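You operate a simulated robot arm through the tools that you are given. There is no shell and no other tool. Be economical: measure what you need, move in short steps, check, and stop when the job is done.

The job below is to be done with a simulated two-armed robot. You get a single attempt, and the scene is never put back.

TASK
Pin the folding post upright, set leg one to hole 4 and pull the blue strap end to mark 5.
Fine: leave leg two. Where these are worked on the way, their far stop is far enough and under half their travel is too little: post pin.

It is judged by the outcome, as a careful person would: the job done as asked, and still so three seconds after it is handed in. It fails if anything else is knocked over, pushed out of place, dropped, spilled or broken.

THE ROBOT
Two 7-joint arms with two-finger parallel grippers on one trunk, on a base that drives. Base frame: it is fixed to the floor where the robot stands at the start and does not move with it; the origin is under the middle of the robot, x ahead of it, y to its left, z up; the surface under the hand at the start is at about z = 840. Lengths are in mm, angles in rad, forces in N, time in s.
The left shoulder is at the start at [30, 119, 1010], the right one opposite. With the tool pointing down near the work surface each hand reaches from about 280 to 680 mm from the robot's upright axis, wherever it stands, measured 20 degrees to its own side. Places, roughly: blue strap end [500, 600, 900]; folding post [600, -300, 900]; leg one [400, 200, 900]; leg two [800, 400, 900]; post pin [700, -200, 900]. Payload 3.43 kg a hand.
Tool frame (each hand has its own): the origin (TCP) lies between the finger pads and is the grasp point; the fingertips stand 30 mm ahead of it; z points along the fingers, y is the line along which they close. The gripper opens to 94 mm. The fingers are 28 mm wide and 10 mm thick; the gripper's body (50 by 96 mm) begins 55 mm behind the TCP.
Orientation is that of the tool frame in the base frame, as a unit quaternion [x, y, z, w]. With the fingers straight down and closing along the base's y, the tool's x points along the base's -x, its y along +y and its z along -z.

THE INTERFACE
- The arms move only by the tool play_rows. It takes "left_commands", "right_commands" or both (then of equal length, played together; a hand with none holds still); each is a list of rows, each a list of 7 numbers: the shift along the tool's x, y, z in mm, then the turn, a rotation vector about the tool's x, y, z in rad, then the opening, from 0 (shut) to 1 (fully open). In form: [[x, y, z, ax, ay, az, hand], ...]. A call has 1 to 8 rows; each row is the pose to reach, as a shift and turn from the pose commanded when the call began, along the tool's axes at that moment. A row lasts 0.2 s, in which the tool goes at most 50 mm and 0.15 rad; a call with a longer step from one row to the next is refused whole, and so is a gripper value outside its range. Where a pose cannot be reached the arm comes as near as it can. A force on the tool above 90 N (or 10 N above the force at the start of the call, whichever is more), or a blocked arm, ends the call early, and 0.2 s more pass. The fingers move at their own pace (about 72 mm/s each) and stop on an object; they squeeze with about 39 N. The grip force told is the motor's: it shows also when the fingers shut on nothing. Time passes only in rows, and 0.2 s behind the last, so rows that repeat a pose let the fingers close. The reply holds the time, the measured pose of the TCP, the force on the tool along the base axes, the opening and the grip force, in the units named above and with some noise, with the torque about the TCP (base axes, N m) and any sound that the robot's microphone picked up.
- Cameras (640 x 400 px; columns grow to the right, rows downward): "scene" is now at [42.4, -0.8, 1709.3]; the picture's right is [0.00, -1.00, 0.00], its down [-0.81, -0.00, -0.58] and it looks along [0.58, 0.00, -0.81] (base axes); focal length 293 px, centre (320, 200). "left" rides on the left gripper at [76, -14, -102] in its tool frame; the picture's right is [0.18, 0.98, 0.00], its down [-0.75, 0.14, -0.64] and it looks along [-0.63, 0.12, 0.77] (tool axes); focal length 243 px, centre (320, 200). "right" rides on the right gripper at [76, 14, -102] in its tool frame; the picture's right is [-0.18, 0.98, 0.00], its down [-0.75, -0.14, -0.64] and it looks along [-0.63, -0.12, 0.77] (tool axes); focal length 243 px, centre (320, 200). There is no depth. A picture from a camera that has moved, and an enlarged one, comes with that camera's place and axes in the base frame and with its lens.
- capture(camera): a new picture of that camera. No time passes.
- move_column(by): slides the trunk up (or, below 0, down) by that many mm; the arms and the scene camera ride with it, the base frame stays. It gives what a move gives, with no picture.
- drive_base(legs): drives the robot by 1 to 6 legs, each [ahead, turn to the left] in mm and rad, along the robot's own axes; the way and the turn of a leg run together, so that a leg with both is an arc; at most 1500 mm and 3.142 rad a leg. The arms and the cameras ride along, it lands a little off, and it stops where it bumps. It gives what a move gives.
- pan_tilt(pan, tilt): turns the head with the scene camera to pan (to the left, within 2.496 rad either way) and tilt (down, from -0.506 to 1.204), counted from straight ahead of the robot. It gives what a move gives.
- enlarge(camera, box): a new picture of the part [left, top, right, bottom] of that camera's present view, enlarged. No time passes.
- job_done(): hands the job in; it is judged then, once.

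Work in short steps. Places have to be worked out from the pictures, the camera data and where the tool is seen: move nearer, look again, correct. Check each grasp and each placing, and mend what went wrong. You have 120 turns and 100 pictures in all, those below and enlarged ones among them. Open the grippers and draw the arms clear of the work before you hand the job in, unless the task says otherwise; then end with one line.

The tools are called after "Emit:" as name(argument=value, ...) on one line, values as JSON. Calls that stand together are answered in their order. play_rows: Moves the arms, as the interface text tells. Its arguments: {"type":"object","properties":{"left_commands":{"type":"array","items":{"type":"array","items":{"type":"number"}}},"right_commands":{"type":"array","items":{"type":"array","items":{"type":"number"}}}},"required":[]} The other tools are called the same way: move_column (by) slides the trunk up or down; drive_base (legs) drives the base; pan_tilt (pan, tilt) turns the head that bears the scene camera; capture (camera) takes a picture; enlarge (camera, box) takes an enlarged picture of a part of a camera's view; job_done () hands the job in.

At the start:

```text
time: 0.0
left_ee_pos: [414.8, 288.9, 1347.5]
left_tool_rot: [0.001, 1.0, 0.001, -0.001]
left_force: [-0.6, -0.1, 0.5]
left_torque: [-0.02, 0.0, 0.02]
left_gripper_width: 93.9
left_gripper_force: 0.2
right_ee_pos: [351.7, -92.5, 1299.7]
right_tool_rot: [-0.001, 1.0, 0.0, 0.0]
right_force: [-1.1, 0.6, 0.2]
right_torque: [-0.01, -0.02, 0.01]
right_gripper_width: 94.1
right_gripper_force: 0.1
trunk travel left (down, up): [-275.0, 135.0]
robot x, y, heading: [4.2, -0.4, -0.003]
head pan, tilt: [0.003, 0.951]
```

scene: 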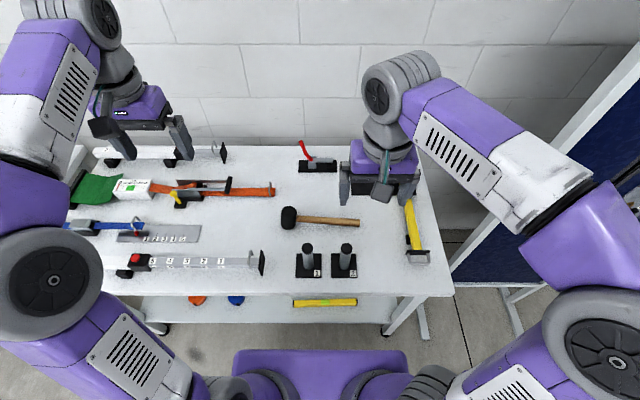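
right: 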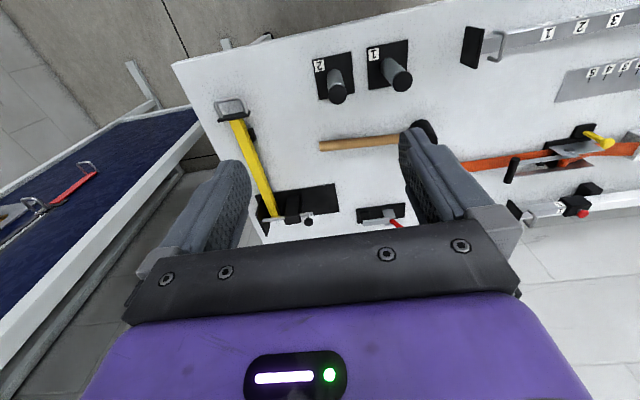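
left: 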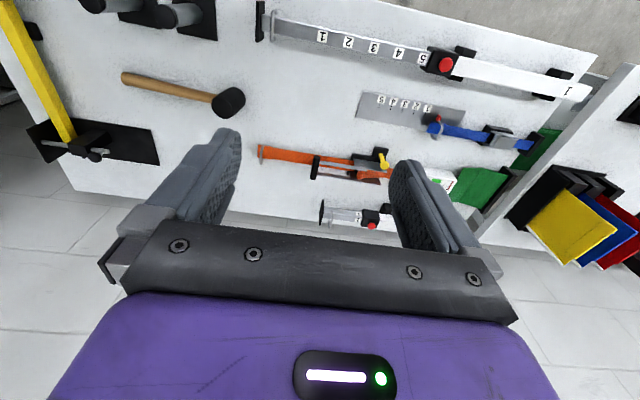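

The bench shows two telescopic legs, a blue strap with a scale and a yellow folding post. I'll enlarge to see details.

Emit:
enlarge(camera="scene", box=[60, 200, 280, 300])

Emit:
enlarge(camera="left", box=[240, 0, 600, 240])

Emit:
enlarge(camera="right", box=[180, 80, 440, 240])

```text
2.91 times, centred on (170, 250) of scene
camera zoom: at [42.4, -0.8, 1709.3], right [0.0, -1.0, 0.0], down [-0.81, 0.0, -0.58], along [0.58, 0.0, -0.81], focal length 852 px, centre (756, 54)
```

zoom: 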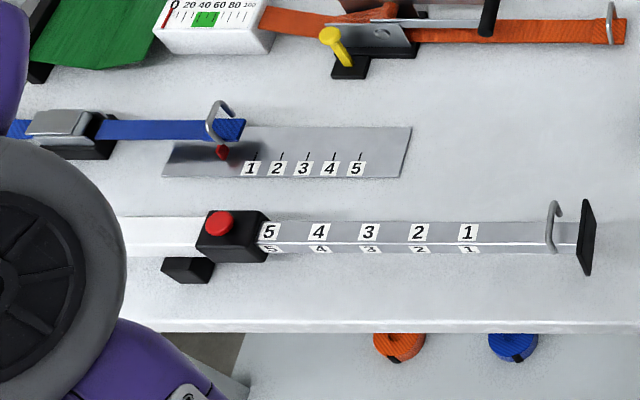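

```text
1.67 times, centred on (420, 120) of left
camera zoom: at [338.6, 275.7, 1449.2], right [-0.18, 0.98, 0.0], down [0.75, 0.14, 0.64], along [0.63, 0.12, -0.77], focal length 404 px, centre (153, 333)
```

zoom: 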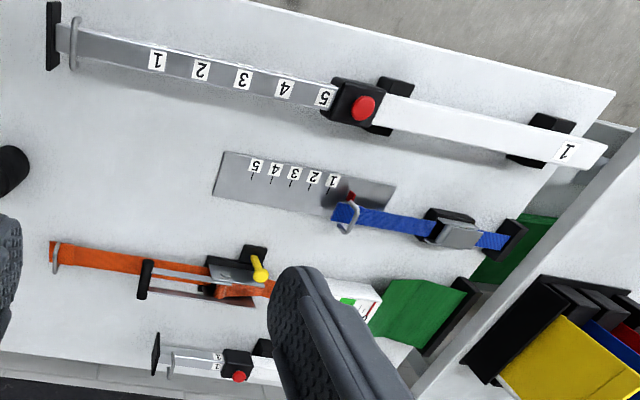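

```text
2.46 times, centred on (310, 160) of right
camera zoom: at [275.4, -77.9, 1401.3], right [0.18, 0.98, 0.0], down [0.75, -0.14, 0.64], along [0.63, -0.12, -0.77], focal length 597 px, centre (345, 298)
```

zoom: 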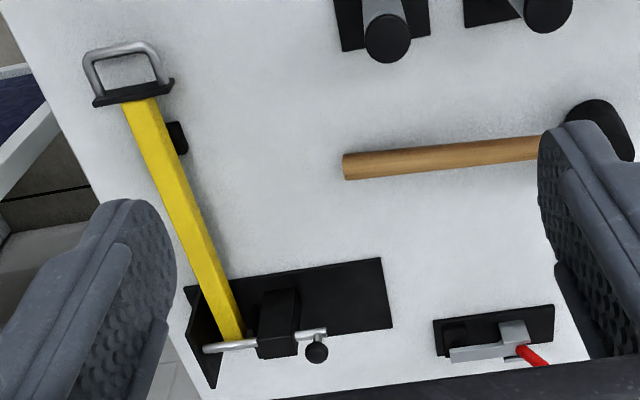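

I'll bring the right hand lower toward the post to inspect the hinge and pin.

Emit:
play_rows(right_commands=[[-15, -26, 33, 0, 0, 0, 1], [-30, -52, 66, 0, 0, 0, 1], [-45, -78, 99, 0, 0, 0, 1], [-60, -104, 132, 0, 0, 0, 1], [-75, -130, 165, 0, 0, 0, 1], [-90, -150, 190, 0, 0, 0, 1]])

Emit:
capture(camera="right")

Emit:
capture(camera="scene")

```text
time: 1.4
left_ee_pos: [416.0, 289.4, 1346.6]
left_tool_rot: [0.001, 1.0, 0.001, -0.001]
left_force: [-0.2, -0.7, -0.2]
left_torque: [-0.01, 0.0, -0.02]
left_gripper_width: 93.9
left_gripper_force: 0.0
right_ee_pos: [443.2, -243.5, 1109.5]
right_tool_rot: [0.001, 1.0, 0.0, 0.0]
right_force: [0.9, -0.1, 0.4]
right_torque: [-0.03, 0.03, 0.01]
right_gripper_width: 93.9
right_gripper_force: 0.1
trunk travel left (down, up): [-275.0, 135.0]
robot x, y, heading: [-0.9, -1.2, 0.004]
head pan, tilt: [0.003, 0.951]
```

```text
93 pictures are left
camera right: at [367.1, -228.8, 1211.2], right [0.18, 0.98, 0.0], down [0.75, -0.14, 0.64], along [0.63, -0.12, -0.77], focal length 243 px, centre (320, 200)
```

right: 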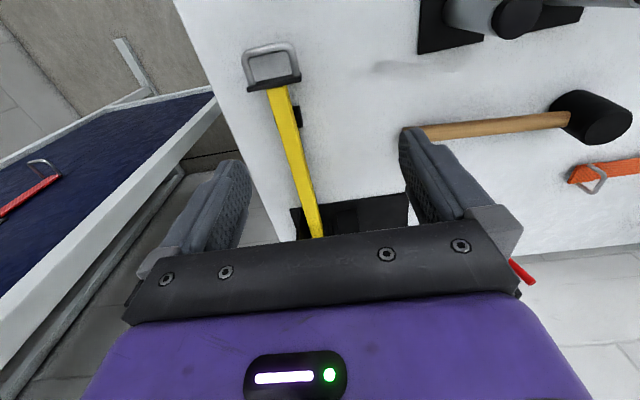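

```text
92 pictures are left
camera scene: at [43.4, -1.4, 1709.3], right [0.0, -1.0, 0.0], down [-0.81, 0.0, -0.58], along [0.58, 0.0, -0.81], focal length 293 px, centre (320, 200)
```

scene: 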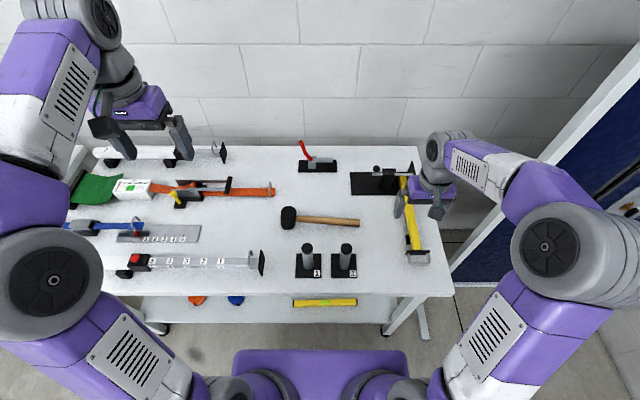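

Emit:
enlarge(camera="scene", box=[290, 130, 450, 280])

```text
2.67 times, centred on (370, 205) of scene
camera zoom: at [43.4, -1.4, 1709.3], right [0.0, -1.0, 0.0], down [-0.81, 0.0, -0.58], along [0.58, 0.0, -0.81], focal length 781 px, centre (187, 187)
```

zoom: 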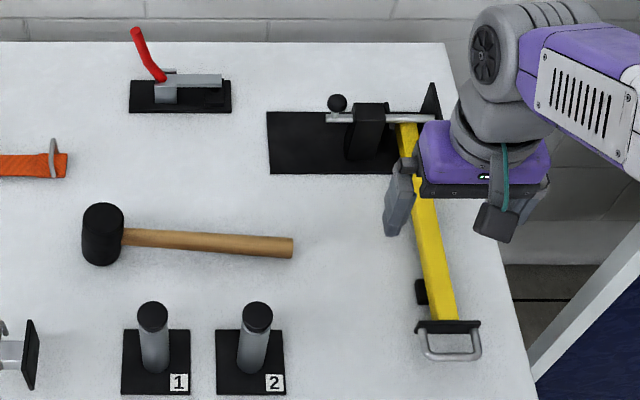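

Emit:
play_rows(right_commands=[[-40, 15, 0, 0, 0, 0, 1], [-80, 30, 0, 0, 0, 0, 1], [-100, 33, 0, 0, 0, 0, 1]])

Emit:
enlarge(camera="right", box=[200, 60, 440, 240])

Emit:
enlarge(camera="scene", box=[340, 140, 450, 220])

```text
time: 2.2
left_ee_pos: [415.1, 290.5, 1347.2]
left_tool_rot: [0.001, 1.0, 0.001, -0.001]
left_force: [0.0, -0.2, -1.0]
left_torque: [0.01, -0.02, -0.03]
left_gripper_width: 94.1
left_gripper_force: 0.0
right_ee_pos: [540.7, -210.7, 1110.5]
right_tool_rot: [0.0, 1.0, 0.0, 0.0]
right_force: [0.0, -0.6, -0.8]
right_torque: [0.02, 0.05, -0.03]
right_gripper_width: 94.2
right_gripper_force: 0.0
trunk travel left (down, up): [-275.0, 135.0]
robot x, y, heading: [-0.3, -3.6, -0.002]
head pan, tilt: [0.003, 0.951]
```

```text
2.22 times, centred on (320, 150) of right
camera zoom: at [464.9, -196.8, 1211.9], right [0.18, 0.98, 0.0], down [0.75, -0.14, 0.64], along [0.63, -0.12, -0.77], focal length 539 px, centre (320, 311)
```

zoom: 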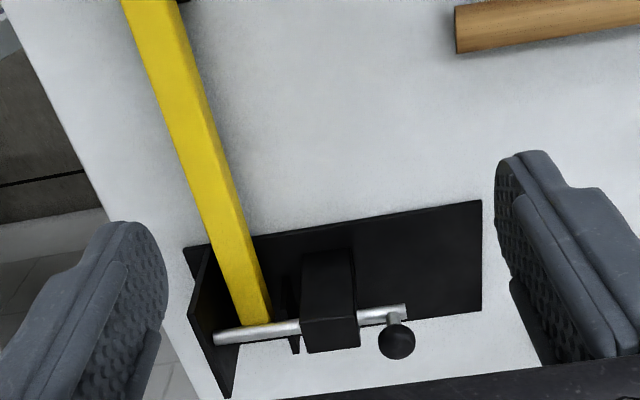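

```text
5.00 times, centred on (395, 180) of scene
camera zoom: at [43.0, -0.9, 1709.3], right [0.0, -1.0, 0.0], down [-0.81, 0.0, -0.58], along [0.58, 0.0, -0.81], focal length 1465 px, centre (-55, 300)
```

zoom: 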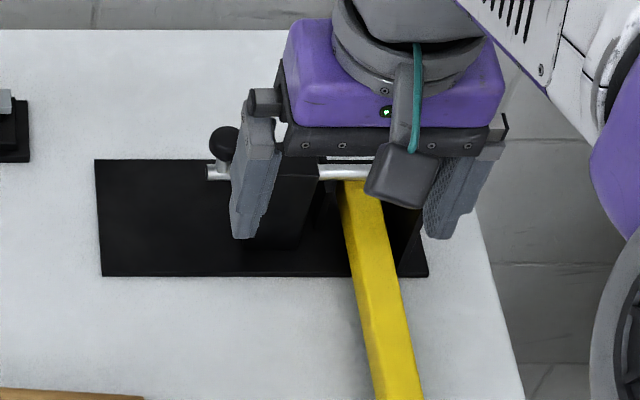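

The pin's knob triangulates to about (716,-193,946). The pin currently crosses the post line, so it must be withdrawn, the post raised and the pin pushed back. I'll check the clearance at the base before driving.

Emit:
pan_tilt(pan=0.0, tilt=1.2)

Emit:
capture(camera="scene")

```text
time: 3.0
left_ee_pos: [414.9, 289.5, 1347.6]
left_tool_rot: [0.001, 1.0, 0.001, -0.001]
left_force: [-0.6, -0.6, -0.2]
left_torque: [0.01, -0.01, 0.04]
left_gripper_width: 94.2
left_gripper_force: 0.0
right_ee_pos: [539.0, -213.3, 1109.8]
right_tool_rot: [0.0, 1.0, 0.0, 0.0]
right_force: [0.6, 0.1, -0.2]
right_torque: [-0.01, 0.02, 0.0]
right_gripper_width: 94.1
right_gripper_force: 0.2
trunk travel left (down, up): [-275.0, 135.0]
robot x, y, heading: [1.1, -1.7, 0.001]
head pan, tilt: [0.0, 1.201]
```

```text
88 pictures are left
camera scene: at [25.7, -1.1, 1693.3], right [0.0, -1.0, 0.0], down [-0.93, 0.0, -0.36], along [0.36, 0.0, -0.93], focal length 293 px, centre (320, 200)
```

scene: 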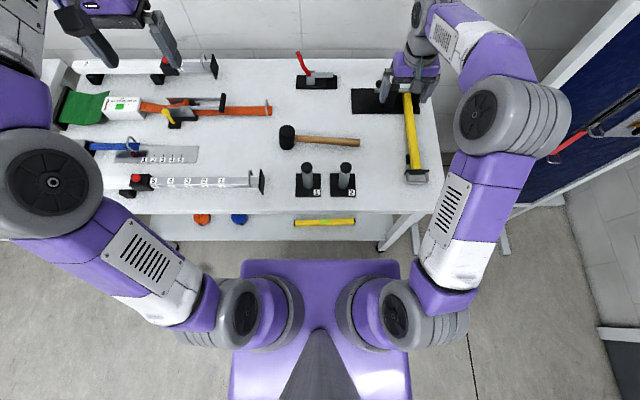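

Base clearance to the table is roughly 50 mm or more. I'll retract the right hand, then back up and shift the robot about 230 mm to its right so both arms straddle the post.

Emit:
play_rows(right_commands=[[35, 0, -25, 0, 0, 0, 1], [70, 0, -50, 0, 0, 0, 1], [105, 0, -75, 0, 0, 0, 1], [140, 0, -100, 0, 0, 0, 1]])

Emit:
drive_base(legs=[[-350, 0], [0, -0.9], [295, 0], [0, 0.9], [170, 0]])

Emit:
pan_tilt(pan=0.0, tilt=0.95)

Emit:
capture(camera="scene")

```text
time: 4.0
left_ee_pos: [413.2, 288.9, 1347.6]
left_tool_rot: [0.002, 1.0, 0.002, 0.0]
left_force: [-0.7, -0.4, -1.3]
left_torque: [-0.03, -0.03, 0.05]
left_gripper_width: 93.9
left_gripper_force: 0.0
right_ee_pos: [402.6, -208.0, 1211.0]
right_tool_rot: [0.0, 1.0, 0.0, 0.0]
right_force: [-0.1, 0.4, -0.3]
right_torque: [0.01, 0.0, 0.02]
right_gripper_width: 94.1
right_gripper_force: 0.1
trunk travel left (down, up): [-275.0, 135.0]
robot x, y, heading: [-0.3, -2.6, -0.0]
head pan, tilt: [0.0, 1.201]
```

```text
time: 13.6
left_ee_pos: [420.8, 37.9, 1348.4]
left_tool_rot: [0.016, 1.0, 0.001, -0.001]
left_force: [-0.2, 0.1, 0.2]
left_torque: [0.0, 0.02, -0.02]
left_gripper_width: 94.2
left_gripper_force: 0.0
right_ee_pos: [393.7, -458.3, 1209.7]
right_tool_rot: [0.015, 1.0, 0.0, 0.0]
right_force: [1.3, -0.3, 0.0]
right_torque: [0.01, 0.05, -0.03]
right_gripper_width: 94.0
right_gripper_force: 0.0
trunk travel left (down, up): [-275.0, 135.0]
robot x, y, heading: [-1.0, -239.0, -0.028]
head pan, tilt: [0.0, 1.201]
```

```text
time: 14.3
left_ee_pos: [419.9, 39.2, 1347.5]
left_tool_rot: [0.015, 1.0, 0.0, -0.001]
left_force: [-0.1, 0.9, -0.7]
left_torque: [0.01, -0.02, 0.01]
left_gripper_width: 93.9
left_gripper_force: 0.1
right_ee_pos: [393.7, -458.4, 1210.4]
right_tool_rot: [0.015, 1.0, 0.0, 0.0]
right_force: [0.2, -0.7, -0.3]
right_torque: [0.01, 0.0, 0.01]
right_gripper_width: 94.2
right_gripper_force: 0.1
trunk travel left (down, up): [-275.0, 135.0]
robot x, y, heading: [-3.1, -236.6, -0.03]
head pan, tilt: [0.0, 0.949]
```

```text
87 pictures are left
camera scene: at [38.7, -240.7, 1709.5], right [-0.03, -1.0, 0.0], down [-0.81, 0.02, -0.58], along [0.58, -0.02, -0.81], focal length 293 px, centre (320, 200)
```

scene: 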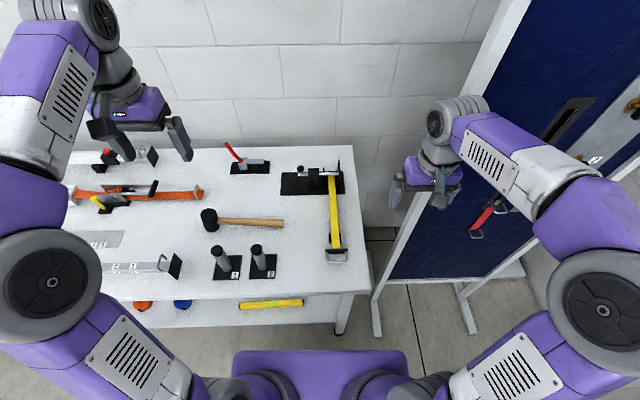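

The robot is now at y≈-237. I'll bring the left hand, tilted forward 0.6 rad, toward the pin knob for a closer look.

Emit:
play_rows(left_commands=[[-18, -23, 32, 0, -0.075, 0, 0.6], [-35, -46, 64, 0, -0.15, 0, 0.6], [-53, -69, 96, 0, -0.225, 0, 0.6], [-70, -92, 128, 0, -0.3, 0, 0.6], [-88, -115, 160, 0, -0.375, 0, 0.6], [-105, -138, 192, 0, -0.45, 0, 0.6], [-122, -161, 224, 0, -0.525, 0, 0.6], [-140, -185, 257, 0, -0.6, 0, 0.6]])

Emit:
capture(camera="left")

Emit:
enlarge(camera="scene", box=[260, 140, 400, 280])

```text
time: 16.1
left_ee_pos: [555.8, -152.7, 1090.2]
left_tool_rot: [0.016, 0.955, -0.004, 0.295]
left_force: [0.0, -0.2, 0.7]
left_torque: [0.01, 0.03, 0.03]
left_gripper_width: 56.0
left_gripper_force: 0.1
right_ee_pos: [393.4, -459.8, 1209.4]
right_tool_rot: [0.015, 1.0, 0.001, 0.0]
right_force: [0.7, 0.5, -0.2]
right_torque: [0.03, 0.03, 0.02]
right_gripper_width: 93.9
right_gripper_force: 0.1
trunk travel left (down, up): [-275.0, 135.0]
robot x, y, heading: [-2.6, -237.4, -0.033]
head pan, tilt: [0.0, 0.949]
```

```text
86 pictures are left
camera left: at [434.1, -164.0, 1131.3], right [-0.12, 0.99, -0.1], down [0.26, 0.13, 0.96], along [0.96, 0.09, -0.28], focal length 243 px, centre (320, 200)
```

left: 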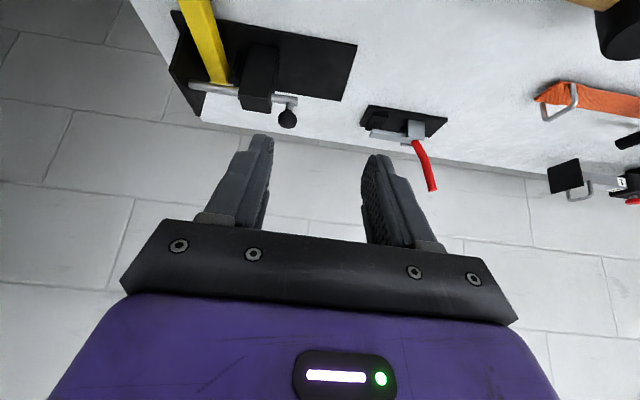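

```text
2.86 times, centred on (330, 210) of scene
camera zoom: at [40.0, -242.6, 1709.5], right [-0.03, -1.0, 0.0], down [-0.81, 0.03, -0.58], along [0.58, -0.02, -0.81], focal length 837 px, centre (291, 171)
```

zoom: 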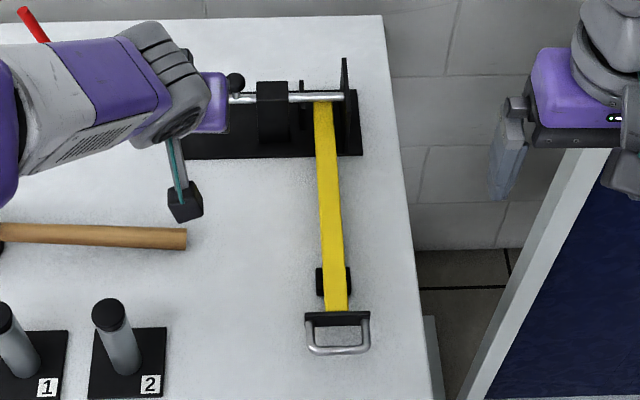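

Emit:
enlarge(camera="left", box=[160, 0, 360, 140])

```text
2.86 times, centred on (260, 70) of left
camera zoom: at [434.1, -164.0, 1131.3], right [-0.12, 0.99, -0.1], down [0.26, 0.13, 0.96], along [0.96, 0.09, -0.28], focal length 693 px, centre (491, 571)
```

zoom: 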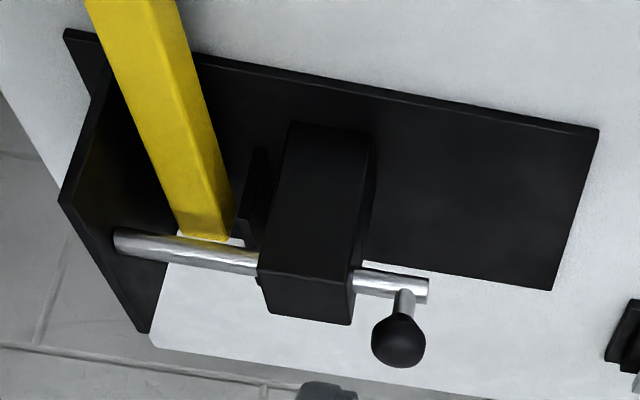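

The knob centre is about (716,-193,945), above the top of the block (~932). I'll approach so the knob sits between the open fingers, stopping short first to check.

Emit:
play_rows(left_commands=[[-14, -7, 40, 0, 0, 0, 0.6], [-28, -14, 80, 0, 0, 0, 0.6], [-45, -22, 115, 0, 0, 0, 0.6], [-56, -27, 135, 0, 0, 0, 0.6]])

Emit:
enlarge(camera="left", box=[160, 60, 460, 250])

Emit:
enlarge(camera="scene", box=[260, 130, 380, 210])

```text
time: 17.1
left_ee_pos: [676.8, -183.7, 1009.5]
left_tool_rot: [0.014, 0.955, -0.003, 0.295]
left_force: [0.8, -0.2, -1.0]
left_torque: [-0.02, -0.01, -0.03]
left_gripper_width: 56.2
left_gripper_force: 0.1
right_ee_pos: [393.4, -458.7, 1210.9]
right_tool_rot: [0.015, 1.0, 0.0, -0.001]
right_force: [0.4, 0.0, 0.4]
right_torque: [-0.01, 0.0, 0.0]
right_gripper_width: 93.8
right_gripper_force: 0.1
trunk travel left (down, up): [-275.0, 135.0]
robot x, y, heading: [-6.0, -238.9, -0.029]
head pan, tilt: [0.0, 0.949]
```

```text
2.11 times, centred on (310, 155) of left
camera zoom: at [556.2, -193.8, 1050.4], right [-0.12, 0.99, -0.1], down [0.26, 0.13, 0.96], along [0.96, 0.09, -0.28], focal length 511 px, centre (341, 295)
```

zoom: 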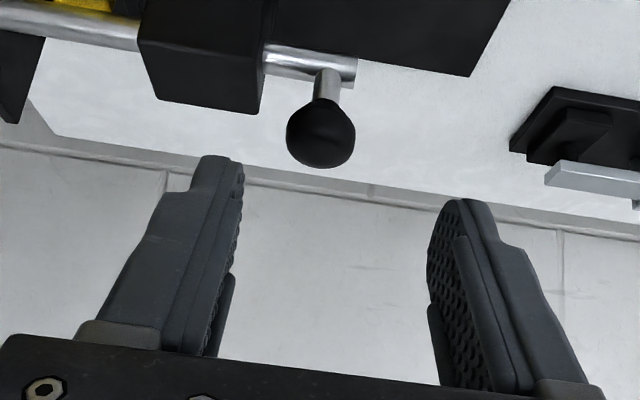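

```text
5.00 times, centred on (320, 170) of scene
camera zoom: at [39.6, -240.8, 1709.5], right [-0.03, -1.0, 0.0], down [-0.81, 0.02, -0.58], along [0.58, -0.02, -0.81], focal length 1465 px, centre (320, 350)
```

zoom: 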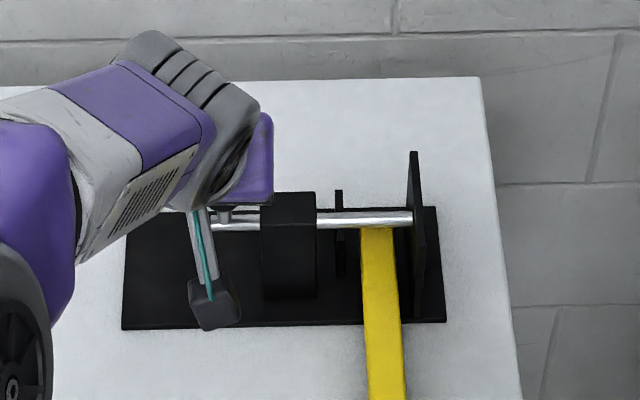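

Emit:
play_rows(left_commands=[[0, -1, 20, 0, 0, 0, 0.6], [0, -1, 42, 0, 0, 0, 0.6]])

Emit:
enlarge(camera="left", box=[160, 60, 460, 250])

```text
time: 17.7
left_ee_pos: [698.1, -182.4, 974.3]
left_tool_rot: [0.014, 0.955, -0.003, 0.295]
left_force: [-0.1, -0.3, 0.1]
left_torque: [-0.02, 0.01, -0.02]
left_gripper_width: 56.2
left_gripper_force: 0.1
right_ee_pos: [394.0, -458.3, 1209.7]
right_tool_rot: [0.014, 1.0, -0.001, 0.0]
right_force: [0.1, 0.4, -0.3]
right_torque: [0.0, 0.01, 0.0]
right_gripper_width: 94.0
right_gripper_force: 0.1
trunk travel left (down, up): [-275.0, 135.0]
robot x, y, heading: [-5.3, -242.6, -0.027]
head pan, tilt: [0.0, 0.949]
```

```text
2.11 times, centred on (310, 155) of left
camera zoom: at [577.4, -193.3, 1015.3], right [-0.12, 0.99, -0.1], down [0.27, 0.13, 0.96], along [0.96, 0.09, -0.28], focal length 511 px, centre (341, 295)
```

zoom: 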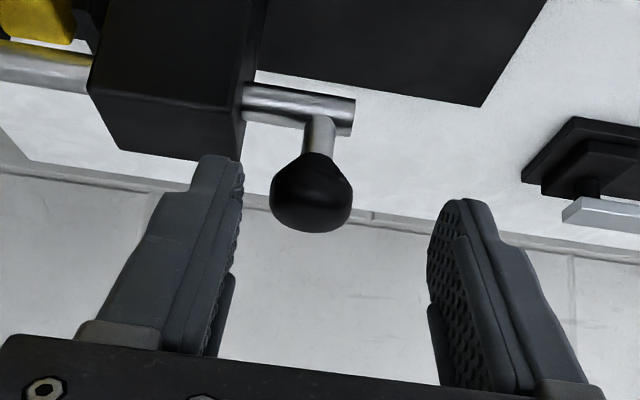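

The knob is between the fingers; I close on it.

Emit:
play_rows(left_commands=[[0, -4, 46, 0, 0, 0, 0.4], [0, -4, 46, 0, 0, 0, 0.1], [0, -4, 46, 0, 0, 0, 0.1]])

Emit:
enlarge(camera="left", box=[160, 60, 460, 250])

```text
time: 18.5
left_ee_pos: [728.3, -189.0, 942.6]
left_tool_rot: [0.015, 0.953, -0.007, 0.302]
left_force: [7.0, -0.7, 25.9]
left_torque: [-0.6, -0.37, 0.17]
left_gripper_width: 27.4
left_gripper_force: 45.1
right_ee_pos: [390.2, -458.5, 1211.0]
right_tool_rot: [0.014, 1.0, 0.001, 0.0]
right_force: [-0.4, 0.3, 0.6]
right_torque: [0.01, 0.01, 0.0]
right_gripper_width: 93.9
right_gripper_force: 0.1
trunk travel left (down, up): [-275.0, 135.0]
robot x, y, heading: [-4.4, -237.6, -0.032]
head pan, tilt: [0.0, 0.949]
```

```text
2.11 times, centred on (310, 155) of left
camera zoom: at [606.9, -198.6, 981.3], right [-0.12, 0.99, -0.11], down [0.25, 0.13, 0.96], along [0.96, 0.09, -0.26], focal length 511 px, centre (341, 295)
```

zoom: 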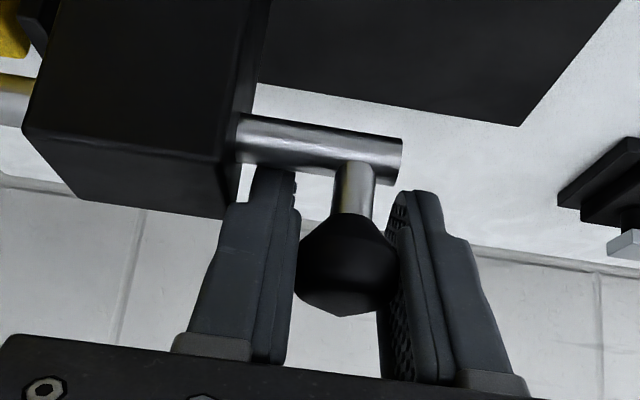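

I mistakenly advanced 46 mm more than intended, but the knob is well gripped. I ease back 14 mm and pull the pin toward +y.

Emit:
play_rows(left_commands=[[0, 0, -12, 0, 0, 0, 0.1], [0, 10, -14, 0, 0, 0, 0.1], [0, 25, -14, 0, 0, 0, 0.1], [0, 40, -14, 0, 0, 0, 0.1], [0, 55, -14, 0, 0, 0, 0.1]])

Emit:
enlarge(camera="left", box=[80, 60, 460, 250])

Emit:
enlarge(camera="scene", box=[260, 130, 380, 210])

```text
time: 19.7
left_ee_pos: [727.9, -146.6, 944.0]
left_tool_rot: [0.021, 0.954, -0.012, 0.298]
left_force: [58.7, -38.9, -30.4]
left_torque: [-0.12, -2.0, 1.65]
left_gripper_width: 28.0
left_gripper_force: 44.3
right_ee_pos: [402.5, -464.3, 1205.8]
right_tool_rot: [0.016, 1.0, 0.002, -0.005]
right_force: [0.0, 0.0, 0.1]
right_torque: [0.02, -0.03, 0.01]
right_gripper_width: 94.0
right_gripper_force: 0.2
trunk travel left (down, up): [-275.0, 135.0]
robot x, y, heading: [-6.0, -237.1, -0.034]
head pan, tilt: [0.0, 0.949]
```

```text
1.68 times, centred on (270, 155) of left
camera zoom: at [605.8, -155.1, 984.3], right [-0.11, 0.99, -0.11], down [0.26, 0.14, 0.96], along [0.96, 0.07, -0.27], focal length 409 px, centre (404, 276)
```

zoom: 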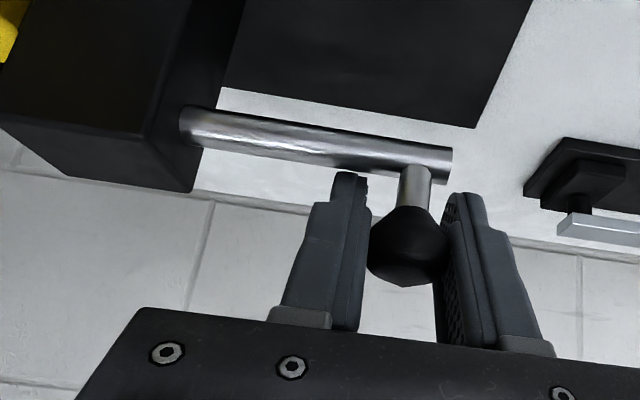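

```text
5.00 times, centred on (320, 170) of scene
camera zoom: at [53.1, -247.7, 1708.9], right [-0.03, -1.0, 0.0], down [-0.82, 0.03, -0.57], along [0.57, -0.02, -0.82], focal length 1465 px, centre (320, 350)
```

zoom: 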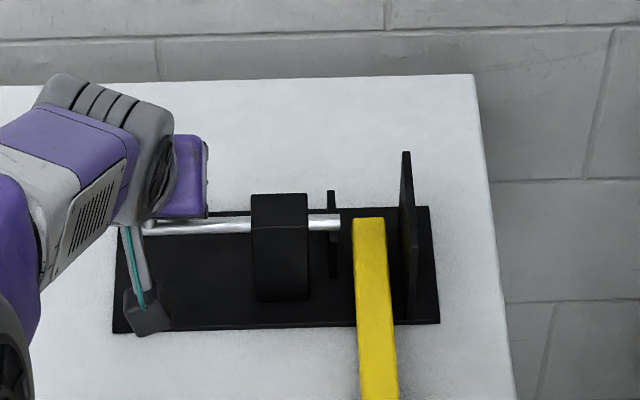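

The pin end now clears the post. I open the fingers to see whether the pin stays out.

Emit:
play_rows(left_commands=[[0, -8, 0, 0, 0, 0, 0.5], [0, -8, -20, 0, 0, 0, 0.5], [0, -8, -50, 0, 0, 0, 0.5], [0, 0, -90, 0, 0, 0, 0.5]])

Emit:
capture(camera="left")

Emit:
capture(camera="scene")

```text
time: 20.7
left_ee_pos: [663.4, -132.3, 1021.7]
left_tool_rot: [0.015, 0.956, -0.004, 0.294]
left_force: [0.1, -0.1, -0.1]
left_torque: [-0.01, 0.0, 0.05]
left_gripper_width: 47.0
left_gripper_force: 0.1
right_ee_pos: [393.5, -457.8, 1209.5]
right_tool_rot: [0.015, 1.0, -0.001, 0.001]
right_force: [-0.3, 0.7, 1.0]
right_torque: [-0.04, -0.03, -0.01]
right_gripper_width: 94.1
right_gripper_force: 0.1
trunk travel left (down, up): [-275.0, 135.0]
robot x, y, heading: [-2.2, -237.7, -0.028]
head pan, tilt: [0.0, 0.949]
```

```text
77 pictures are left
camera left: at [541.8, -142.7, 1062.9], right [-0.12, 0.99, -0.1], down [0.27, 0.13, 0.95], along [0.96, 0.09, -0.28], focal length 243 px, centre (320, 200)
```

left: 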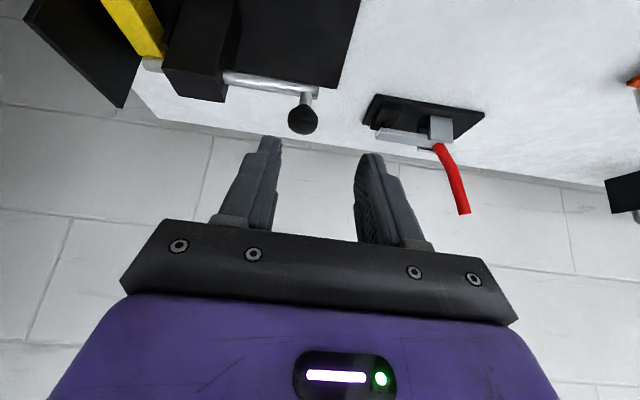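

```text
76 pictures are left
camera scene: at [37.6, -240.3, 1709.6], right [-0.03, -1.0, 0.0], down [-0.81, 0.02, -0.58], along [0.58, -0.02, -0.81], focal length 293 px, centre (320, 200)
```

scene: 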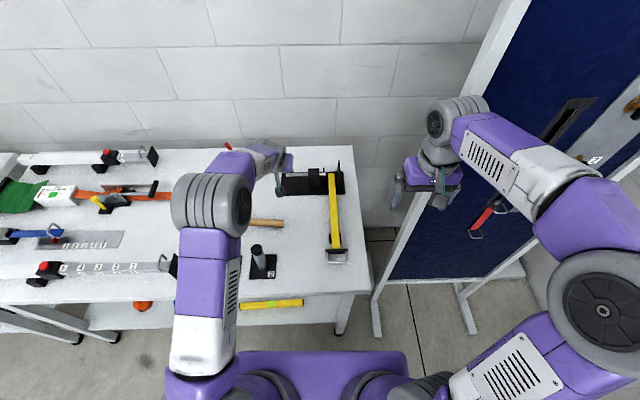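

The pin stays out (knob now y≈-147). Next the right hand goes above the post to grasp it around x≈545.

Emit:
play_rows(right_commands=[[-21, 24, 29, 0, 0, 0, 0.7], [-42, 47, 57, 0, 0, 0, 0.7], [-63, 71, 86, 0, 0, 0, 0.7], [-84, 95, 114, 0, 0, 0, 0.7], [-105, 118, 143, 0, 0, 0, 0.7], [-126, 142, 171, 0, 0, 0, 0.7], [-146, 165, 190, 0, 0, 0, 0.7]])

Emit:
capture(camera="right")

Emit:
enlarge(camera="scene", box=[260, 140, 400, 280])

```text
time: 22.3
left_ee_pos: [665.4, -133.0, 1021.0]
left_tool_rot: [0.015, 0.955, -0.004, 0.295]
left_force: [0.2, 0.4, -0.3]
left_torque: [0.0, 0.01, 0.0]
left_gripper_width: 47.0
left_gripper_force: 0.1
right_ee_pos: [548.2, -298.2, 1021.7]
right_tool_rot: [0.015, 1.0, 0.0, 0.001]
right_force: [1.0, 0.2, -0.2]
right_torque: [-0.04, 0.0, 0.01]
right_gripper_width: 65.7
right_gripper_force: 0.0
trunk travel left (down, up): [-275.0, 135.0]
robot x, y, heading: [-3.6, -237.4, -0.033]
head pan, tilt: [0.0, 0.949]
```

```text
75 pictures are left
camera right: at [471.3, -280.3, 1122.9], right [0.21, 0.98, 0.0], down [0.75, -0.16, 0.64], along [0.63, -0.14, -0.77], focal length 243 px, centre (320, 200)
```

right: 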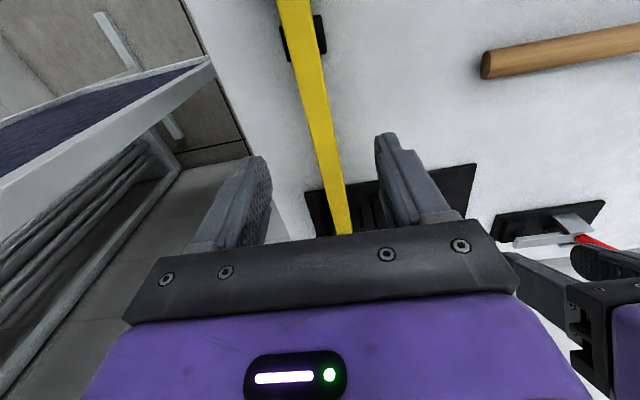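

```text
2.86 times, centred on (330, 210) of scene
camera zoom: at [40.1, -240.0, 1709.5], right [-0.03, -1.0, 0.0], down [-0.81, 0.02, -0.58], along [0.58, -0.02, -0.81], focal length 837 px, centre (291, 171)
```

zoom: 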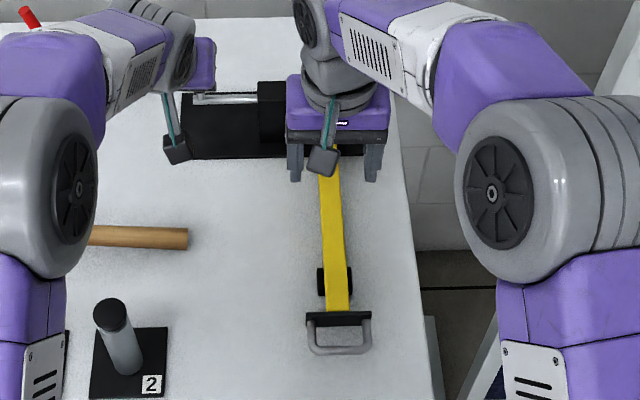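

I descend straddling the post to TCP z≈883.

Emit:
play_rows(right_commands=[[0, -1, 40, 0, 0, 0, 0.7], [0, -1, 80, 0, 0, 0, 0.7], [0, -1, 120, 0, 0, 0, 0.7], [0, -1, 138, 0, 0, 0, 0.7]])

Emit:
capture(camera="right")

Emit:
capture(camera="left")

```text
time: 23.3
left_ee_pos: [665.1, -132.5, 1021.2]
left_tool_rot: [0.016, 0.956, -0.004, 0.295]
left_force: [-0.6, -0.3, -0.1]
left_torque: [0.01, 0.04, 0.0]
left_gripper_width: 47.0
left_gripper_force: 0.1
right_ee_pos: [542.2, -300.2, 881.5]
right_tool_rot: [0.015, 1.0, 0.0, 0.0]
right_force: [0.1, 0.6, -0.4]
right_torque: [0.03, 0.05, -0.01]
right_gripper_width: 66.0
right_gripper_force: 0.1
trunk travel left (down, up): [-275.0, 135.0]
robot x, y, heading: [-2.3, -240.0, -0.032]
head pan, tilt: [0.0, 0.949]
```

```text
73 pictures are left
camera right: at [466.5, -284.1, 983.9], right [0.21, 0.98, 0.0], down [0.75, -0.16, 0.64], along [0.63, -0.14, -0.77], focal length 243 px, centre (320, 200)
```

right: 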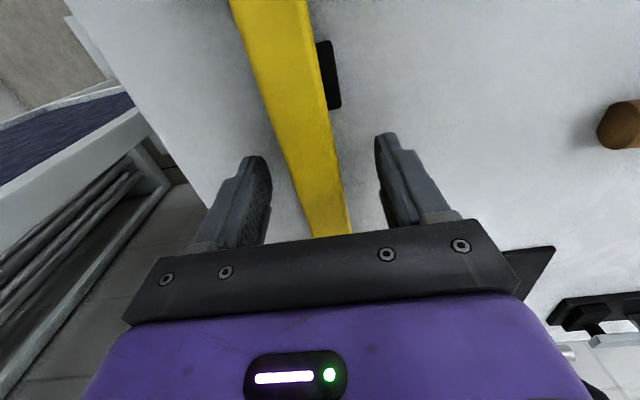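

```text
72 pictures are left
camera left: at [543.4, -143.7, 1062.6], right [-0.12, 0.99, -0.1], down [0.26, 0.13, 0.96], along [0.96, 0.09, -0.28], focal length 243 px, centre (320, 200)
```

left: 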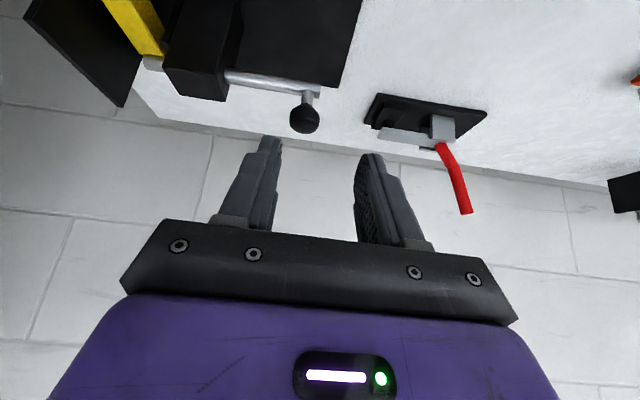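

Geometry check: a rigid grip on the post from above would end up on its far side. Instead I'll grip the end plate and handle across y near the free end, so the post can pivot between the pads while the tool tilts forward. I raise and move back over the handle.

Emit:
play_rows(right_commands=[[0, 0, -40, 0, 0, 0, 1], [0, 0, -80, 0, 0, 0, 1], [35, 0, -115, 0, -0.13, 0, 1], [75, 0, -125, 0, -0.26, 0, 1], [110, 0, -125, 0, -0.38, 0, 1], [130, 0, -125, 0, -0.5, 0, 1]])

Emit:
capture(camera="right")

Emit:
enlarge(camera="scene", box=[290, 210, 390, 280])

```text
time: 24.7
left_ee_pos: [663.5, -131.9, 1021.9]
left_tool_rot: [0.015, 0.955, -0.004, 0.296]
left_force: [-0.6, -0.4, -0.3]
left_torque: [-0.06, 0.01, -0.01]
left_gripper_width: 47.1
left_gripper_force: 0.1
right_ee_pos: [410.8, -292.9, 1012.3]
right_tool_rot: [0.015, 0.968, -0.003, 0.249]
right_force: [0.0, 0.5, -0.5]
right_torque: [-0.03, 0.0, -0.01]
right_gripper_width: 93.8
right_gripper_force: 0.1
trunk travel left (down, up): [-275.0, 135.0]
robot x, y, heading: [-1.9, -237.3, -0.028]
head pan, tilt: [0.0, 0.949]
```

```text
71 pictures are left
camera right: at [296.2, -274.4, 1063.4], right [0.19, 0.98, 0.09], down [0.35, -0.15, 0.93], along [0.92, -0.15, -0.37], focal length 243 px, centre (320, 200)
```

right: 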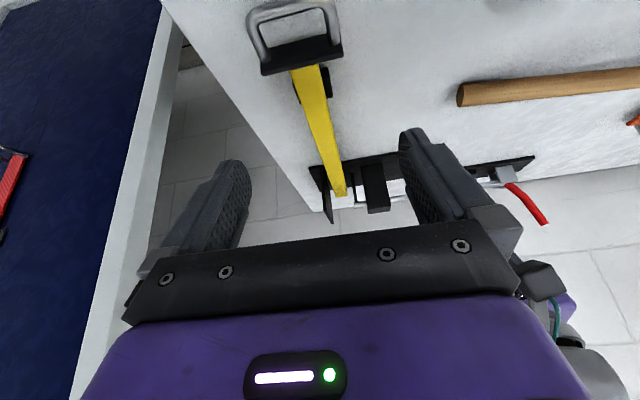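

```text
5.71 times, centred on (340, 245) of scene
camera zoom: at [38.0, -239.4, 1709.5], right [-0.03, -1.0, 0.0], down [-0.81, 0.02, -0.58], along [0.58, -0.02, -0.81], focal length 1674 px, centre (206, -57)
```

zoom: 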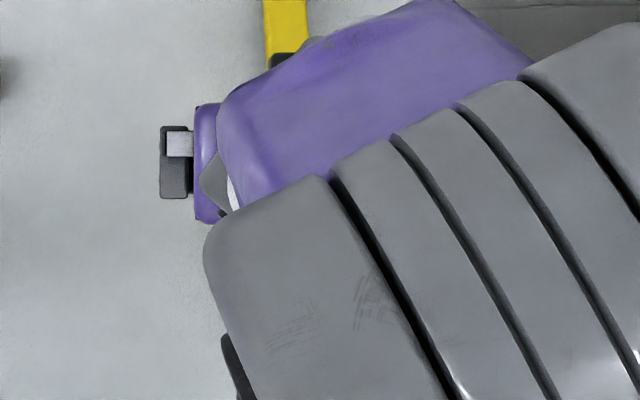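

The end plate is at about (435,-300), 66 mm wide. I descend to straddle it with fully open fingers.

Emit:
play_rows(right_commands=[[14, -2, 40, 0, 0, 0, 1], [28, -4, 79, 0, 0, 0, 1], [38, -6, 105, 0, 0, 0, 1], [41, -6, 118, 0, 0, 0, 1]])

Emit:
capture(camera="right")

```text
time: 25.7
left_ee_pos: [664.9, -133.4, 1021.9]
left_tool_rot: [0.016, 0.955, -0.004, 0.295]
left_force: [-0.8, 0.2, -0.1]
left_torque: [0.02, 0.03, 0.0]
left_gripper_width: 47.1
left_gripper_force: 0.1
right_ee_pos: [435.0, -299.8, 884.4]
right_tool_rot: [0.015, 0.969, -0.003, 0.248]
right_force: [0.1, 0.6, -1.0]
right_torque: [0.03, -0.02, -0.02]
right_gripper_width: 94.0
right_gripper_force: 0.1
trunk travel left (down, up): [-275.0, 135.0]
robot x, y, heading: [-5.9, -239.0, -0.034]
head pan, tilt: [0.0, 0.949]
```

```text
69 pictures are left
camera right: at [320.0, -281.5, 937.5], right [0.19, 0.98, 0.09], down [0.35, -0.15, 0.92], along [0.92, -0.15, -0.37], focal length 243 px, centre (320, 200)
```

right: 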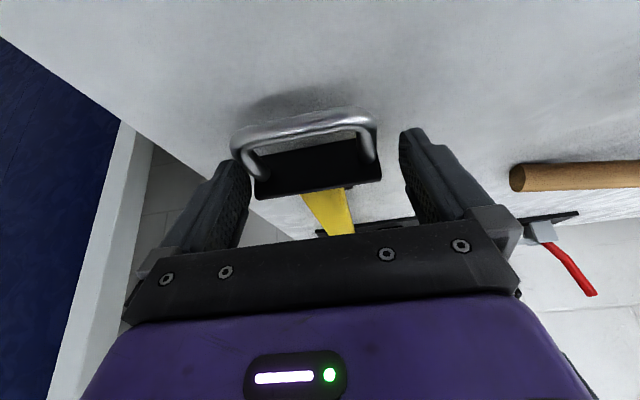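

The plate sits between the fingers. I close the grip.

Emit:
play_rows(right_commands=[[0, -2, 0, 0, 0, 0, 0.7], [0, -2, 0, 0, 0, 0, 0.4], [0, -2, 0, 0, 0, 0, 0.4]])

Emit:
capture(camera="right")

```text
time: 26.5
left_ee_pos: [665.0, -133.5, 1020.5]
left_tool_rot: [0.016, 0.956, -0.004, 0.294]
left_force: [0.5, 0.2, 0.6]
left_torque: [0.01, -0.02, 0.01]
left_gripper_width: 47.0
left_gripper_force: 0.1
right_ee_pos: [435.9, -302.9, 884.5]
right_tool_rot: [0.014, 0.969, -0.003, 0.247]
right_force: [0.5, -1.6, -1.1]
right_torque: [0.1, -0.09, 0.06]
right_gripper_width: 72.1
right_gripper_force: 44.9
trunk travel left (down, up): [-275.0, 135.0]
robot x, y, heading: [-5.4, -240.3, -0.033]
head pan, tilt: [0.0, 0.949]
```

```text
68 pictures are left
camera right: at [319.9, -284.1, 937.7], right [0.19, 0.98, 0.09], down [0.35, -0.15, 0.92], along [0.92, -0.15, -0.37], focal length 243 px, centre (320, 200)
```

right: 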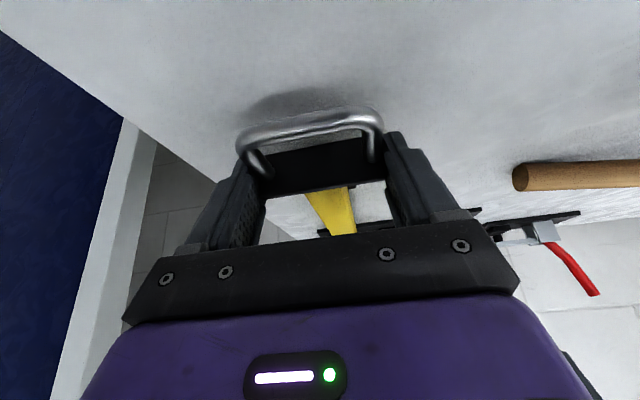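

Grip holds at 72 mm. I lift along a short arc about the hinge (about 0.3 rad) and check.

Emit:
play_rows(right_commands=[[-14.5, -2, -23.5, 0, 0, 0, 0.4], [-31, -2, -45.4, 0, 0, 0, 0.4], [-50, -2, -65.7, 0, 0, 0, 0.4]])

Emit:
capture(camera="right")

Emit:
capture(camera="left")

```text
time: 27.3
left_ee_pos: [665.1, -133.0, 1021.9]
left_tool_rot: [0.015, 0.955, -0.004, 0.295]
left_force: [-0.2, -0.4, 0.3]
left_torque: [0.03, -0.02, -0.01]
left_gripper_width: 46.9
left_gripper_force: 0.1
right_ee_pos: [445.3, -302.9, 965.8]
right_tool_rot: [0.012, 0.969, -0.004, 0.247]
right_force: [-0.7, 11.7, -5.1]
right_torque: [-0.24, 1.0, 0.56]
right_gripper_width: 72.0
right_gripper_force: 45.2
trunk travel left (down, up): [-275.0, 135.0]
robot x, y, heading: [-5.5, -236.5, -0.027]
head pan, tilt: [0.0, 0.949]
```

```text
67 pictures are left
camera right: at [330.0, -284.6, 1018.5], right [0.19, 0.98, 0.09], down [0.35, -0.15, 0.92], along [0.92, -0.14, -0.37], focal length 243 px, centre (320, 200)
```

right: 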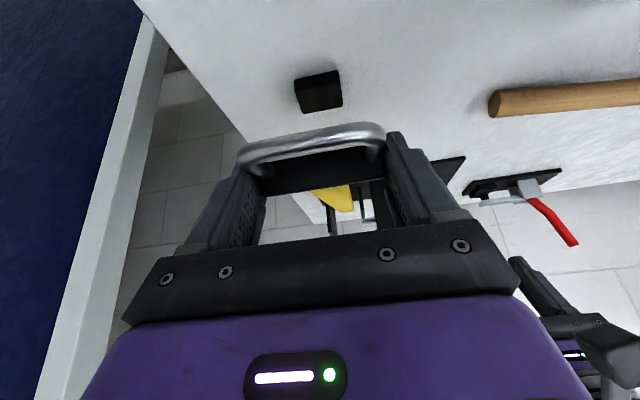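

```text
66 pictures are left
camera left: at [543.8, -142.3, 1062.2], right [-0.12, 0.99, -0.1], down [0.27, 0.13, 0.95], along [0.96, 0.09, -0.28], focal length 243 px, centre (320, 200)
```

left: 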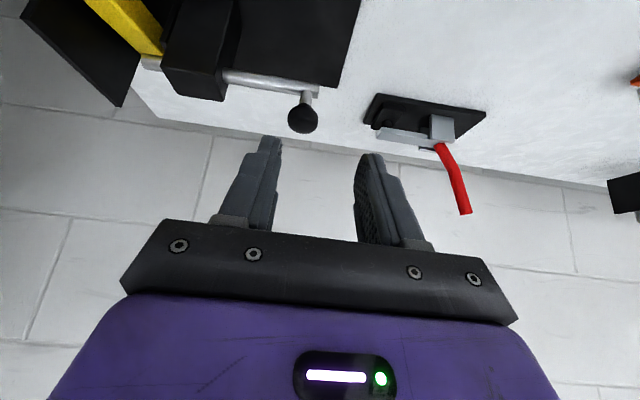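

The post rises freely. I continue the arc to about 1.0 rad while tilting the tool forward.

Emit:
play_rows(right_commands=[[-20.1, 1, -18.3, 0, -0.055, 0, 0.4], [-42, 2, -34.6, 0, -0.11, 0, 0.4], [-65.3, 2.5, -48.4, 0, -0.165, 0, 0.4], [-89.8, 3, -59.7, 0, -0.22, 0, 0.4], [-115.3, 4, -68.5, 0, -0.275, 0, 0.4], [-141.7, 4.5, -74.7, 0, -0.33, 0, 0.4], [-168.4, 5, -78.2, 0, -0.385, 0, 0.4]])

Emit:
capture(camera="right")

Emit:
capture(camera="scene")

```text
time: 28.9
left_ee_pos: [660.7, -133.7, 1023.6]
left_tool_rot: [0.015, 0.955, -0.004, 0.297]
left_force: [0.4, 0.6, -0.5]
left_torque: [0.02, -0.02, -0.01]
left_gripper_width: 47.1
left_gripper_force: 0.1
right_ee_pos: [552.7, -302.8, 1120.9]
right_tool_rot: [0.012, 0.902, -0.006, 0.432]
right_force: [-24.7, 1.5, 21.5]
right_torque: [0.01, 1.74, 1.74]
right_gripper_width: 72.2
right_gripper_force: 45.0
trunk travel left (down, up): [-275.0, 135.0]
robot x, y, heading: [-4.3, -241.2, -0.029]
head pan, tilt: [0.0, 0.949]
```

```text
65 pictures are left
camera right: at [425.8, -284.3, 1123.6], right [0.14, 0.98, 0.14], down [-0.03, -0.14, 0.99], along [0.99, -0.15, 0.01], focal length 243 px, centre (320, 200)
```

right: 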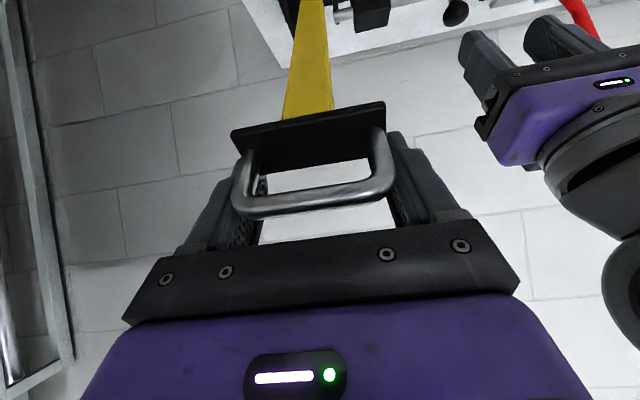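

```text
64 pictures are left
camera scene: at [32.0, -240.2, 1709.9], right [-0.03, -1.0, 0.0], down [-0.81, 0.02, -0.59], along [0.59, -0.02, -0.81], focal length 293 px, centre (320, 200)
```

scene: 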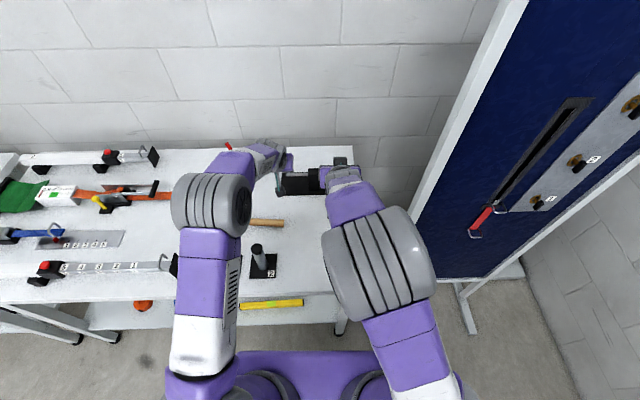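

The forces show the true hinge is about (711, 883) with radius about 274 mm. I continue the arc with the corrected centre to about 1.48 rad.

Emit:
play_rows(right_commands=[[-26.2, 0.5, 1.9, 0, -0.0525, 0, 0.4], [-50.2, 1, 13.7, 0, -0.105, 0, 0.4], [-73, 2, 27.8, 0, -0.155, 0, 0.4], [-94.1, 3, 44.3, 0, -0.21, 0, 0.4], [-113.5, 3.5, 62.9, 0, -0.265, 0, 0.4]])

Emit:
capture(camera="left")

Emit:
capture(camera="right")

```text
time: 30.1
left_ee_pos: [666.2, -133.3, 1021.6]
left_tool_rot: [0.016, 0.955, -0.004, 0.295]
left_force: [0.3, 0.2, 0.1]
left_torque: [0.02, 0.01, -0.04]
left_gripper_width: 47.1
left_gripper_force: 0.1
right_ee_pos: [677.8, -302.4, 1163.6]
right_tool_rot: [0.012, 0.839, -0.008, 0.544]
right_force: [-0.1, 0.8, 0.2]
right_torque: [0.01, 0.01, 0.0]
right_gripper_width: 37.7
right_gripper_force: 0.0
trunk travel left (down, up): [-275.0, 135.0]
robot x, y, heading: [-4.5, -237.5, -0.032]
head pan, tilt: [0.0, 0.949]
```

```text
63 pictures are left
camera left: at [543.9, -143.4, 1062.3], right [-0.12, 0.99, -0.1], down [0.27, 0.13, 0.96], along [0.96, 0.09, -0.28], focal length 243 px, centre (320, 200)
```

left: 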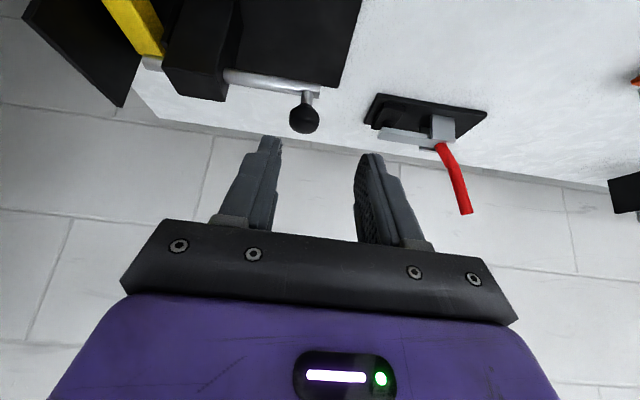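

```text
62 pictures are left
camera right: at [554.2, -283.2, 1135.1], right [0.1, 0.98, 0.17], down [-0.28, -0.13, 0.95], along [0.95, -0.15, 0.26], focal length 243 px, centre (320, 200)
```

right: 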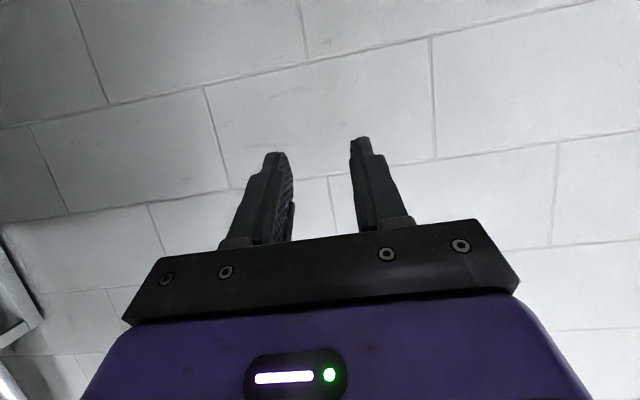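

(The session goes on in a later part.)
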